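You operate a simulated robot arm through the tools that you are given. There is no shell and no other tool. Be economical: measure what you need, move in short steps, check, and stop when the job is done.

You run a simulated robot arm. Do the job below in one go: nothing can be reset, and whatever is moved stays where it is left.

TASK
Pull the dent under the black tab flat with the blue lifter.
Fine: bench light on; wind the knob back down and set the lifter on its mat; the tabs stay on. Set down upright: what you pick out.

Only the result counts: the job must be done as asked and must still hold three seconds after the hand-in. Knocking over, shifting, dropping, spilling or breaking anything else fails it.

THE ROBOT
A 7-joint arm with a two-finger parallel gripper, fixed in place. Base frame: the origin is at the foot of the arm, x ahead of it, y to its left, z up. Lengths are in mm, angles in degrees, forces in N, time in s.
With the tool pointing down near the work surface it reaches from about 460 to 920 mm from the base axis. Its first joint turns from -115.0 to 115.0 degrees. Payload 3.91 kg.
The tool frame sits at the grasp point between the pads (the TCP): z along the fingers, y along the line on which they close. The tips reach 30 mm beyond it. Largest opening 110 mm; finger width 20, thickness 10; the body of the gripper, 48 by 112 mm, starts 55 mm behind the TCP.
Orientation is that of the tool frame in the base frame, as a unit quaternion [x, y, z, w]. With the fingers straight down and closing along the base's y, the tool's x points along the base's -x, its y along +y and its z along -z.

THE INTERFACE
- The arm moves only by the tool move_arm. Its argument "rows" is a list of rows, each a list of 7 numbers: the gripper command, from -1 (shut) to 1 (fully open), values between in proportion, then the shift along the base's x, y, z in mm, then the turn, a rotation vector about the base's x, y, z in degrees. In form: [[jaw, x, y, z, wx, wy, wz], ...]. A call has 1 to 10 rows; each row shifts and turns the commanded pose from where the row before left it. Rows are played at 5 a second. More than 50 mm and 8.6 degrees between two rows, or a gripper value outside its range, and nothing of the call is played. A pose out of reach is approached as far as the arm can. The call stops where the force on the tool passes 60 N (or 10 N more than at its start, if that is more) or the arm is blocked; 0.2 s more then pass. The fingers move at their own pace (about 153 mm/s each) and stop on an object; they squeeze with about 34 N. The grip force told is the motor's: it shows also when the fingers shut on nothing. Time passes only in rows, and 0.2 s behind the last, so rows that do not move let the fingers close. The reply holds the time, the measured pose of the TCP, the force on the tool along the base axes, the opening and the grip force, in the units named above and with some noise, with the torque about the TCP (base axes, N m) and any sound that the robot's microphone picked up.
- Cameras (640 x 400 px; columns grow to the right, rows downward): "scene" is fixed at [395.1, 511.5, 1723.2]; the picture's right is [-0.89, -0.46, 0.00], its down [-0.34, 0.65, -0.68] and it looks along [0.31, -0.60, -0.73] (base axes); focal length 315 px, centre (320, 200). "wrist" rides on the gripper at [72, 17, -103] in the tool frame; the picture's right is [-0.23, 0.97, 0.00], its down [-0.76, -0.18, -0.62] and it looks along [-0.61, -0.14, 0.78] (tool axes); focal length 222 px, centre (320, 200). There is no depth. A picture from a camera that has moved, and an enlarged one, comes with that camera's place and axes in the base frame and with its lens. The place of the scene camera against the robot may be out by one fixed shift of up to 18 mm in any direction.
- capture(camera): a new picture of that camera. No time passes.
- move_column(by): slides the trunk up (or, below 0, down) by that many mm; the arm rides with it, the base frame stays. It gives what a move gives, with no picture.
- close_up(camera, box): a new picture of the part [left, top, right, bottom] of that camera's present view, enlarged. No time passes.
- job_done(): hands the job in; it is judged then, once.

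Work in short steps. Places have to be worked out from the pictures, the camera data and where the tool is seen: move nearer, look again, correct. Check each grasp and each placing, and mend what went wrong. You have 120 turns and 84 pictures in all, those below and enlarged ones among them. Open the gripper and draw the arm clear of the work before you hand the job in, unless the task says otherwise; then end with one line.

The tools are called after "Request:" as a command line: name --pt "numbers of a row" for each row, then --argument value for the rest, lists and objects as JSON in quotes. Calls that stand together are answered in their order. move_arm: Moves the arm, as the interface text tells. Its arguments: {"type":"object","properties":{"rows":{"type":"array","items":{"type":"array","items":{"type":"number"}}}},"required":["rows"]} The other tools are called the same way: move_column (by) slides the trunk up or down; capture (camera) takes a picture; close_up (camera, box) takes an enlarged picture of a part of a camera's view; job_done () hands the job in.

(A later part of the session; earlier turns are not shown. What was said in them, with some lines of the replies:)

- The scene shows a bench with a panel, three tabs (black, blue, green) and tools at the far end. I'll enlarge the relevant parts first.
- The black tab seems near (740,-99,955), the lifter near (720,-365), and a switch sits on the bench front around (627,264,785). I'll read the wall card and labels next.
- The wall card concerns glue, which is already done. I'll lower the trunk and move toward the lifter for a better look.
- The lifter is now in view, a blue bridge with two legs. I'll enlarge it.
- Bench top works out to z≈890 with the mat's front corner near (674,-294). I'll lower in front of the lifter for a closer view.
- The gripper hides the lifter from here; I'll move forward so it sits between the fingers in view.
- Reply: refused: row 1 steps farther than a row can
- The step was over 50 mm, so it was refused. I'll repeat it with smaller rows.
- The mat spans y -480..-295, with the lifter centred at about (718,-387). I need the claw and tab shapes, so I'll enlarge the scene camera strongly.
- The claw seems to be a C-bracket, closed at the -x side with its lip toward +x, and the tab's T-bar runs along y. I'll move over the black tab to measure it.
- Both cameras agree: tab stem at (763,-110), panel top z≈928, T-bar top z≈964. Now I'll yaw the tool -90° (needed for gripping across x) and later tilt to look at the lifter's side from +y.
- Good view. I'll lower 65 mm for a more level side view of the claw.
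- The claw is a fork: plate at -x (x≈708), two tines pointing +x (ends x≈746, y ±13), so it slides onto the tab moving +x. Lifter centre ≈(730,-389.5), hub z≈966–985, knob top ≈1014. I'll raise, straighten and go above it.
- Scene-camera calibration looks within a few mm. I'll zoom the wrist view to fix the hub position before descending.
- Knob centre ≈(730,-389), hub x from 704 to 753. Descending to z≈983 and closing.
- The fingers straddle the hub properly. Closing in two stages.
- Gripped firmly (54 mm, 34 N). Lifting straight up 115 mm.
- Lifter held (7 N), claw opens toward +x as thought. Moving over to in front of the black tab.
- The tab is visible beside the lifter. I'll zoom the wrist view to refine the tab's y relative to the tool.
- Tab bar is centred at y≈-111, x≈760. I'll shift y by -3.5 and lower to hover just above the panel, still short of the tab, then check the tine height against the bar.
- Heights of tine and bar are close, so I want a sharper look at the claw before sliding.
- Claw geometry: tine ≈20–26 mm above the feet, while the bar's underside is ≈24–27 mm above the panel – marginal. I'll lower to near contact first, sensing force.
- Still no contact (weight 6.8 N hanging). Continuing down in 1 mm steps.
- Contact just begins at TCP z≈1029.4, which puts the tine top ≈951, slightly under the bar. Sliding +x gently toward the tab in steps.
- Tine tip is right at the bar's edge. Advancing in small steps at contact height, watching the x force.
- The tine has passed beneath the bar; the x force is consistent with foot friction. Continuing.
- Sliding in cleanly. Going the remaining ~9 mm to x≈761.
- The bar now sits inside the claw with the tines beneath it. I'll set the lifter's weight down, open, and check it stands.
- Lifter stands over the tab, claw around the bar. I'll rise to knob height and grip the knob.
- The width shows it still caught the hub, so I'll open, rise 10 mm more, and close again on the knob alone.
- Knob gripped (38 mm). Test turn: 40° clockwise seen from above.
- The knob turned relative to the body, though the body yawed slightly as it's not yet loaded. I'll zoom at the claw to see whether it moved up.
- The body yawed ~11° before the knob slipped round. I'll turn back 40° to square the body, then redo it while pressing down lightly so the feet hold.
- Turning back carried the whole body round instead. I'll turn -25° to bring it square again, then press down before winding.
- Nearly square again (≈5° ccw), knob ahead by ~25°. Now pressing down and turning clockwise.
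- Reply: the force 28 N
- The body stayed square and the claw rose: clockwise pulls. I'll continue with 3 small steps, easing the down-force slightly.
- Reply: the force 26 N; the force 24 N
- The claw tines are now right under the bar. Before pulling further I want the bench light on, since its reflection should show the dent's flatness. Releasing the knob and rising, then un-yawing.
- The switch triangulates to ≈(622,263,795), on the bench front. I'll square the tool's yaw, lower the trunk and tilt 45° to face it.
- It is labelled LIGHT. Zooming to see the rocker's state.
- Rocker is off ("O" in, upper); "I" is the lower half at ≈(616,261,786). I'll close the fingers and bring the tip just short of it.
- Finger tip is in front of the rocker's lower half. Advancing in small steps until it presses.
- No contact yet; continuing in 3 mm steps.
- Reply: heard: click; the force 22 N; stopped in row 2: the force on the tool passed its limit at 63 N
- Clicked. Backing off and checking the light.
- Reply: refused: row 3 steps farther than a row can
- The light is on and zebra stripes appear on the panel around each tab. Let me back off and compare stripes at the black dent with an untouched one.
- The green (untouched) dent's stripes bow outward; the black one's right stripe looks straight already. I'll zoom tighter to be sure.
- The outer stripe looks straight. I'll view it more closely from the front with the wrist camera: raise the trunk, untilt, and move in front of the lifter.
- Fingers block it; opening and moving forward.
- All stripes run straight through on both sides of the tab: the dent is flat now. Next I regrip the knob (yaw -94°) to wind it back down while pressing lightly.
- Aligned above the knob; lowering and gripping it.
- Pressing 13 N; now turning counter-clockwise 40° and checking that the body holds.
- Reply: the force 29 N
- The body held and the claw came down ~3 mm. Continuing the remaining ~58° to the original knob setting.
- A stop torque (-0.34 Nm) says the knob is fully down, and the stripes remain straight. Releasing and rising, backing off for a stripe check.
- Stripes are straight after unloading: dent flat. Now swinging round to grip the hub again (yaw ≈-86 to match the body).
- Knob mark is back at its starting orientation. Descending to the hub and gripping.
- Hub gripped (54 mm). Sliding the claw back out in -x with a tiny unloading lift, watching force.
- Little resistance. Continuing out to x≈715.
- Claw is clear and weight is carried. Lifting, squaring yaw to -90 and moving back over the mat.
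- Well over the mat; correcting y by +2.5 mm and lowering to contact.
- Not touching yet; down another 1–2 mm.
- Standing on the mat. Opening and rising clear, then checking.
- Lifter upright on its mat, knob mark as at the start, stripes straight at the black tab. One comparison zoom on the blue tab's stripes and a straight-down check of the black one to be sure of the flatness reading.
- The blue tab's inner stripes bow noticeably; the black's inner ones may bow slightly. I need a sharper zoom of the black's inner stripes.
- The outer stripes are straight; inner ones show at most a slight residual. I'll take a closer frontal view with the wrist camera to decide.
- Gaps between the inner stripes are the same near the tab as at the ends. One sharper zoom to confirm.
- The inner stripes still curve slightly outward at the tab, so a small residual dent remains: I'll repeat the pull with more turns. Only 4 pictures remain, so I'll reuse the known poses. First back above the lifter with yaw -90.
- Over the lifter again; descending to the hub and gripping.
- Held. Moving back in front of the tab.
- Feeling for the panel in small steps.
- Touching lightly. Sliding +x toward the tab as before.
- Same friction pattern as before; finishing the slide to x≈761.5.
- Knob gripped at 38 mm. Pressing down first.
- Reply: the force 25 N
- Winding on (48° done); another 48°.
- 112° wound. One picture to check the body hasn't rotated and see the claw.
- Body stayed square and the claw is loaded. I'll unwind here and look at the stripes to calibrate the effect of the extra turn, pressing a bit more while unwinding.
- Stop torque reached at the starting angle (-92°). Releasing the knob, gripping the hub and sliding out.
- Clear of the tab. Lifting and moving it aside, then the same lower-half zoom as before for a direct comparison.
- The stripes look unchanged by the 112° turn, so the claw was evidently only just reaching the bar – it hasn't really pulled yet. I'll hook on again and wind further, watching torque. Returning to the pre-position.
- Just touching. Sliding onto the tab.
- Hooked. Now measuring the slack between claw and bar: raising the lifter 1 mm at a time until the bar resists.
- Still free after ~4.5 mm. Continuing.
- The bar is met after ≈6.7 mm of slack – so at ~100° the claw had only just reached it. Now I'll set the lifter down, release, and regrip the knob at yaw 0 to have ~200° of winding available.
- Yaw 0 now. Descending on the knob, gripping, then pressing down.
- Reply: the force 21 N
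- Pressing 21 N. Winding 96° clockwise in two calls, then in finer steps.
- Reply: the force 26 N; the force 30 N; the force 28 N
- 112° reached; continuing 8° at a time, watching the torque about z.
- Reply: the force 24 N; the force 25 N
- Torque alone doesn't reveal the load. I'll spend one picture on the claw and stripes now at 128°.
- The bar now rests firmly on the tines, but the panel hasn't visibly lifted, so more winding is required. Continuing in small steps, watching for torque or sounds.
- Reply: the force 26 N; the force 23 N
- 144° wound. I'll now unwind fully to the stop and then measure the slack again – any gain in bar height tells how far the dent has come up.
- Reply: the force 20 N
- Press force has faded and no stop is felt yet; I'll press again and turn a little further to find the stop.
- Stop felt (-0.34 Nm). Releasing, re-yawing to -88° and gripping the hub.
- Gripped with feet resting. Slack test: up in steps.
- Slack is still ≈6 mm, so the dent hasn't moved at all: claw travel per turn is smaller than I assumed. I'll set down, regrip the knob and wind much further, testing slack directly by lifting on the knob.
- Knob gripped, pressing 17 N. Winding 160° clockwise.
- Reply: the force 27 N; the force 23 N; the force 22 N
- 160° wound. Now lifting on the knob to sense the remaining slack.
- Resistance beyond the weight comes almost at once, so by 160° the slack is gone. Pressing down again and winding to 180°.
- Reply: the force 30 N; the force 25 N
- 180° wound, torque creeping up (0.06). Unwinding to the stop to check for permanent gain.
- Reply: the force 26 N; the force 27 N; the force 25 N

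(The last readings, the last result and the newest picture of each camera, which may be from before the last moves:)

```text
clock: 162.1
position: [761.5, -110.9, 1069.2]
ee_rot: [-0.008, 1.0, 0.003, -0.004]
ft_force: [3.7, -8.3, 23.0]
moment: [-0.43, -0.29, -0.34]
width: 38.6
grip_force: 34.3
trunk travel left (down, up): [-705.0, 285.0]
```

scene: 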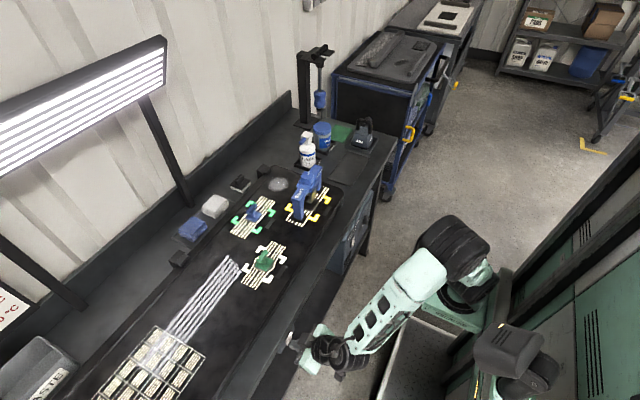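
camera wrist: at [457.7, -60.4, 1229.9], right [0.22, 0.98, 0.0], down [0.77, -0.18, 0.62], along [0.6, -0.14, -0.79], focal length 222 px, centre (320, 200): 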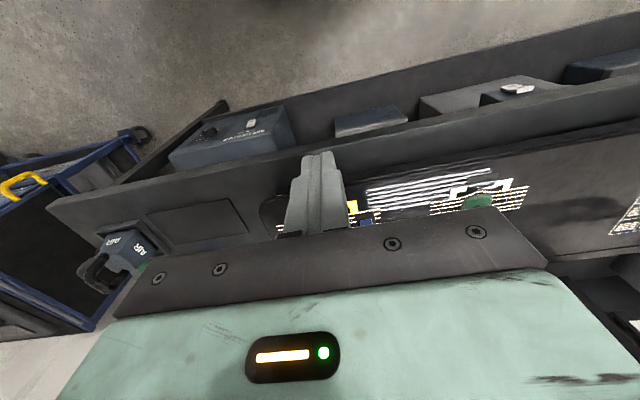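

At the stop again. Slack test, lifting directly on the knob.

Request:
move_arm --pt "-1 0 0 2 0 0 0" --pt "-1 0 0 0 0 0 0"

Request:
move_arm --pt "-1 0 0 3 0 0 0" --pt "-1 0 0 3 0 0 0" --pt "-1 0 0 0 0 0 0"

Request:
move_arm --pt "-1 0 0 1 0 0 0" --pt "-1 0 0 0 0 0 0"

Request:
move_arm --pt "-1 0 0 1 0 0 0" --pt "-1 0 0 0 0 0 0"

Request:
move_arm --pt "-1 0 0 1 0 0 0" --pt "-1 0 0 0 0 0 0"

```text
clock: 162.7
position: [759.9, -110.5, 1068.9]
ee_rot: [-0.009, 1.0, 0.002, -0.006]
ft_force: [1.4, -4.8, 4.4]
moment: [-0.26, -0.37, -0.14]
width: 38.6
grip_force: 34.2
trunk travel left (down, up): [-705.0, 285.0]
```

```text
clock: 163.5
position: [760.8, -109.9, 1075.4]
ee_rot: [-0.009, 1.0, 0.002, -0.004]
ft_force: [0.1, 0.7, -7.4]
moment: [0.06, 0.04, 0.01]
width: 38.7
grip_force: 33.8
trunk travel left (down, up): [-705.0, 285.0]
```

```text
clock: 164.1
position: [761.0, -110.4, 1075.0]
ee_rot: [-0.008, 1.0, 0.002, -0.005]
ft_force: [0.4, 0.7, -17.0]
moment: [0.06, 0.07, 0.01]
width: 38.5
grip_force: 33.9
trunk travel left (down, up): [-705.0, 285.0]
```

```text
clock: 164.7
position: [760.8, -110.3, 1077.9]
ee_rot: [-0.009, 1.0, 0.003, -0.004]
ft_force: [-2.2, 0.3, -18.6]
moment: [-0.02, 0.25, 0.01]
width: 38.2
grip_force: 34.0
trunk travel left (down, up): [-705.0, 285.0]
```

```text
clock: 165.3
position: [760.4, -110.1, 1079.1]
ee_rot: [-0.009, 1.0, 0.002, -0.004]
ft_force: [-1.1, -0.6, -17.3]
moment: [-0.01, 0.14, -0.01]
width: 38.2
grip_force: 34.2
trunk travel left (down, up): [-705.0, 285.0]
```

Lift-test shows no clear gain, but it is imprecise. I'll take the lifter off and use the final picture on the stripes. Setting down, releasing and regripping the hub.

Request:
move_arm --pt "-1 0 0 -4 0 0 0" --pt "-1 0 0 -4 0 0 0" --pt "-1 0 0 -1.5 0 0 0" --pt "0.4 0 0 0 0 0 0" --pt "0.6 0 0 0 0 0 0" --pt "0.6 0 0 42 0 0 0" --pt "0.8 0 0 0 0 0 -8.5" --pt "0.8 0 0 0 0 0 -8.5" --pt "0.8 0 0 0 0 0 -8.5" --pt "0.8 0 0 0 0 0 -8.5"

Request:
move_arm --pt "0.8 0 0 0 0 0 -8.5" --pt "0.8 0 0 0 0 0 -8.5" --pt "0.8 0 0 0 0 0 -8.5" --pt "0.8 0 0 0 0 0 -8.5" --pt "0.8 0 0 0 0 0 -8.5" --pt "0.8 0 0 0 0 0 -8.5" --pt "0.8 0 0 0 0 0 -4.5"

```text
clock: 167.5
position: [761.0, -110.5, 1112.8]
ee_rot: [0.285, 0.958, 0.003, -0.003]
ft_force: [-0.1, -0.4, -0.1]
moment: [-0.05, 0.0, 0.0]
width: 98.7
grip_force: 0.0
trunk travel left (down, up): [-705.0, 285.0]
```

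```text
clock: 169.1
position: [761.1, -111.4, 1111.1]
ee_rot: [0.698, 0.716, 0.005, -0.001]
ft_force: [-0.1, 1.0, 0.6]
moment: [-0.01, -0.01, 0.02]
width: 98.9
grip_force: 0.2
trunk travel left (down, up): [-705.0, 285.0]
```

Before spending the last picture, a hub slack test (same method as before) for a consistent comparison.

Request:
move_arm --pt "0.8 0 0 -42 0 0 0" --pt "0.8 0 0 -40 0 0 0" --pt "0.1 0 0 0 0 0 0" --pt "-1 0 0 0 0 0 0" --pt "-1 0 0 0 0 0 0" --pt "-1 0 0 0 0 0 0"

Request:
move_arm --pt "-1 0 0 0.5 0 0 0" --pt "-1 0 0 0 0 0 0"

Request:
move_arm --pt "-1 0 0 3 0 0 0" --pt "-1 0 0 2.5 0 0 0" --pt "-1 0 0 0 0 0 0"

Request:
move_arm --pt "-1 0 0 1 0 0 0" --pt "-1 0 0 0 0 0 0"

Request:
move_arm --pt "-1 0 0 1 0 0 0" --pt "-1 0 0 0 0 0 0"

Request:
move_arm --pt "-1 0 0 1 0 0 0" --pt "-1 0 0 0 0 0 0"

```text
clock: 170.5
position: [762.0, -111.1, 1030.8]
ee_rot: [0.697, 0.717, 0.005, 0.0]
ft_force: [5.8, -1.3, 3.4]
moment: [-0.03, -0.23, 0.01]
width: 53.8
grip_force: 33.9
trunk travel left (down, up): [-705.0, 285.0]
```

```text
clock: 171.1
position: [761.2, -112.6, 1030.9]
ee_rot: [0.698, 0.716, 0.004, -0.001]
ft_force: [4.1, -3.0, 7.2]
moment: [-0.03, -0.16, 0.09]
width: 53.9
grip_force: 33.8
trunk travel left (down, up): [-705.0, 285.0]
```

```text
clock: 171.9
position: [760.6, -110.6, 1035.1]
ee_rot: [0.697, 0.717, 0.003, -0.002]
ft_force: [-0.3, 0.1, -5.6]
moment: [0.0, 0.0, -0.01]
width: 54.1
grip_force: 33.6
trunk travel left (down, up): [-705.0, 285.0]
```

```text
clock: 172.5
position: [761.6, -111.2, 1036.9]
ee_rot: [0.698, 0.716, 0.004, -0.001]
ft_force: [0.0, -0.4, -6.3]
moment: [-0.01, -0.01, -0.02]
width: 53.8
grip_force: 33.5
trunk travel left (down, up): [-705.0, 285.0]
```

```text
clock: 173.1
position: [762.3, -111.5, 1037.6]
ee_rot: [0.697, 0.717, 0.004, -0.002]
ft_force: [-0.1, -0.7, -7.0]
moment: [0.01, 0.04, 0.0]
width: 53.9
grip_force: 34.2
trunk travel left (down, up): [-705.0, 285.0]
```

```text
clock: 173.7
position: [761.7, -110.5, 1039.0]
ee_rot: [0.698, 0.716, 0.002, -0.002]
ft_force: [-0.2, -0.9, -12.4]
moment: [-0.12, 0.1, 0.02]
width: 53.8
grip_force: 33.8
trunk travel left (down, up): [-705.0, 285.0]
```

The test can't resolve a sub-millimetre change, so now the picture: lower to just above the panel, slide out, lift aside and zoom.

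Request:
move_arm --pt "-1 0 0 -3 0 0 0" --pt "-1 0 0 -2.5 0 0 0" --pt "-1 -4 0 0 0 0 0" --pt "-1 -4 0 0 0 0 0"

Request:
move_arm --pt "-1 -5 0 0 0 0 0" --pt "-1 -5 0 0 0 0 0" --pt "-1 -5 0 0 0 0 0" --pt "-1 -5 0 0 0 0 0" --pt "-1 -5 0 0 0 0 0" --pt "-1 -5 0 0 0 0 0" --pt "-1 -7 0 0 0 0 0"

Request:
move_arm --pt "-1 -3 0 25 0 0 0" --pt "-1 -20 0 40 0 0 0" --pt "-1 -30 -20 10 0 0 0" --pt "-1 -30 -20 0 0 0 0"

Request:
close_up --camera "scene" --box '[286, 206, 308, 222]'

```text
clock: 174.7
position: [753.1, -111.4, 1033.3]
ee_rot: [0.698, 0.716, 0.004, -0.001]
ft_force: [-1.1, 0.5, -6.2]
moment: [0.0, -0.01, 0.02]
width: 53.8
grip_force: 34.0
trunk travel left (down, up): [-705.0, 285.0]
```

```text
clock: 176.3
position: [716.3, -112.1, 1033.0]
ee_rot: [0.698, 0.716, 0.004, -0.001]
ft_force: [0.2, -0.1, -6.4]
moment: [-0.02, 0.01, 0.01]
width: 53.6
grip_force: 33.9
trunk travel left (down, up): [-705.0, 285.0]
```

```text
clock: 177.3
position: [633.3, -152.4, 1106.9]
ee_rot: [0.697, 0.717, 0.003, -0.001]
ft_force: [0.2, 0.7, -7.2]
moment: [-0.03, -0.02, 0.0]
width: 53.9
grip_force: 33.6
trunk travel left (down, up): [-705.0, 285.0]
```

```text
16.00 times, centred on (297, 214) of scene
camera zoom: at [395.1, 511.5, 1723.2], right [-0.89, -0.46, 0.0], down [-0.34, 0.65, -0.68], along [0.31, -0.6, -0.73], focal length 5036 px, centre (688, -24)
```

zoom: 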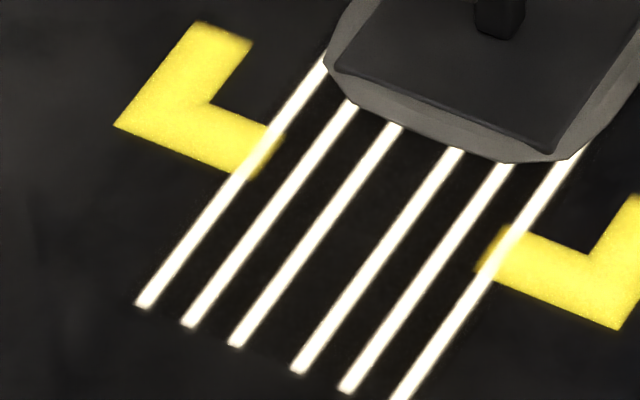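

The stripes at the black tab are now straight – the inner pair moved in by exactly the earlier bow. The dent is flat. Carrying the lifter back over its mat.

Request:
move_arm --pt "-1 14 -39 0 0 0 -1.6" --pt "-1 16 -39 0 0 0 0" --pt "-1 16 -39 0 0 0 0" --pt "-1 16 -40 0 0 0 0" --pt "-1 17 -40 0 0 0 0" --pt "-1 17 -39 0 0 0 0" --pt "-1 0 0 0 0 0 0"

Request:
move_arm --pt "-1 0 0 -40 0 0 0" --pt "-1 0 0 -40 0 0 0" --pt "-1 0 0 -30 0 0 0" --pt "-1 0 0 0 0 0 0"

```text
clock: 178.9
position: [729.9, -390.1, 1107.8]
ee_rot: [0.708, 0.707, 0.004, -0.002]
ft_force: [-1.1, -0.5, -6.4]
moment: [-0.03, -0.01, 0.02]
width: 54.1
grip_force: 34.0
trunk travel left (down, up): [-705.0, 285.0]
```

```text
clock: 179.9
position: [727.9, -388.0, 997.6]
ee_rot: [0.707, 0.707, 0.004, -0.002]
ft_force: [0.3, 0.8, -4.7]
moment: [0.0, 0.02, -0.03]
width: 54.0
grip_force: 34.2
trunk travel left (down, up): [-705.0, 285.0]
```

Over the mat at (729,-388.5). Lowering gently to contact.

Request:
move_arm --pt "-1 0.5 0 -7 0 0 0" --pt "-1 0 0 -3 0 0 0" --pt "-1 0 0 0 0 0 0"

Request:
move_arm --pt "-1 0 0 -1 0 0 0" --pt "-1 0 0 0 0 0 0"

Request:
move_arm --pt "-1 0 0 -1 0 0 0" --pt "-1 0 0 0 0 0 0"

```text
clock: 180.7
position: [729.9, -388.8, 988.6]
ee_rot: [0.708, 0.706, 0.003, -0.001]
ft_force: [-1.0, 0.0, -6.7]
moment: [0.01, -0.01, 0.01]
width: 54.0
grip_force: 34.0
trunk travel left (down, up): [-705.0, 285.0]
```

```text
clock: 181.3
position: [730.2, -387.2, 986.3]
ee_rot: [0.708, 0.707, 0.004, -0.002]
ft_force: [-0.3, 0.1, -5.7]
moment: [-0.01, -0.01, -0.04]
width: 54.0
grip_force: 33.8
trunk travel left (down, up): [-705.0, 285.0]
```

```text
clock: 181.9
position: [730.4, -387.5, 986.1]
ee_rot: [0.708, 0.707, 0.003, -0.001]
ft_force: [0.2, -0.7, -6.2]
moment: [0.0, -0.01, 0.03]
width: 53.8
grip_force: 33.6
trunk travel left (down, up): [-705.0, 285.0]
```

Still hanging; a few more half-millimetre steps.

Request:
move_arm --pt "-1 0 0 -0.8 0 0 0" --pt "-1 0 0 0 0 0 0"

Request:
move_arm --pt "-1 0 0 -0.8 0 0 0" --pt "-1 0 0 0 0 0 0"

Request:
move_arm --pt "-1 0 0 -0.6 0 0 0" --pt "-1 0 0 0 0 0 0"

```text
clock: 182.5
position: [729.5, -386.8, 984.6]
ee_rot: [0.708, 0.707, 0.004, -0.001]
ft_force: [-0.3, -0.2, -5.5]
moment: [-0.01, 0.01, 0.02]
width: 53.8
grip_force: 33.5
trunk travel left (down, up): [-705.0, 285.0]
```

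```text
clock: 183.1
position: [728.5, -387.8, 986.0]
ee_rot: [0.707, 0.707, 0.005, -0.001]
ft_force: [-0.6, -2.6, 2.0]
moment: [0.42, 0.08, 0.03]
width: 54.1
grip_force: 33.6
trunk travel left (down, up): [-705.0, 285.0]
```

```text
clock: 183.7
position: [729.5, -387.9, 986.3]
ee_rot: [0.708, 0.706, 0.005, -0.001]
ft_force: [-0.8, -3.9, 11.7]
moment: [0.66, 0.5, 0.06]
width: 53.9
grip_force: 34.0
trunk travel left (down, up): [-705.0, 285.0]
```

Standing on the mat (11.7 N contact). Relaxing, opening and withdrawing straight up, then back clear of the bench.

Request:
move_arm --pt "-1 0 0 0.9 0 0 0" --pt "0.3 0 0 0 0 0 0" --pt "1 0 0 0 0 0 0" --pt "1 0 0 40 0 0 0" --pt "1 0 0 45 0 0 0" --pt "1 0 0 48 0 0 0" --pt "1 -45 0 10 0 0 0" --pt "1 -45 0 0 0 0 0" --pt "1 -45 0 0 0 0 0" --pt "1 -45 0 0 0 0 0"

Request:
capture --camera "scene"

```text
clock: 185.9
position: [551.1, -387.4, 1129.2]
ee_rot: [0.708, 0.706, 0.004, -0.002]
ft_force: [0.0, 0.6, 0.0]
moment: [0.02, 0.01, 0.02]
width: 110.0
grip_force: 0.1
trunk travel left (down, up): [-705.0, 285.0]
```

```text
refused: no pictures are left
```

The lifter is back on its mat and released, its knob is at the stop, the light is on and the arm is clear. No pictures are left for a last look, so I'm handing in.

Request:
job_done

```text
The job is handed in.
```

I pulled the dent under the black tab flat with the blue lifter: the last picture shows the light stripes on one side of the tab running straight, where they had bowed before. The knob is wound back to its stop, the bench light is on and all the tabs were left on. I set the lifter back on its mat and drew the arm clear; I had no pictures left to confirm that last set-down by eye, but the contact force showed it standing on the mat.
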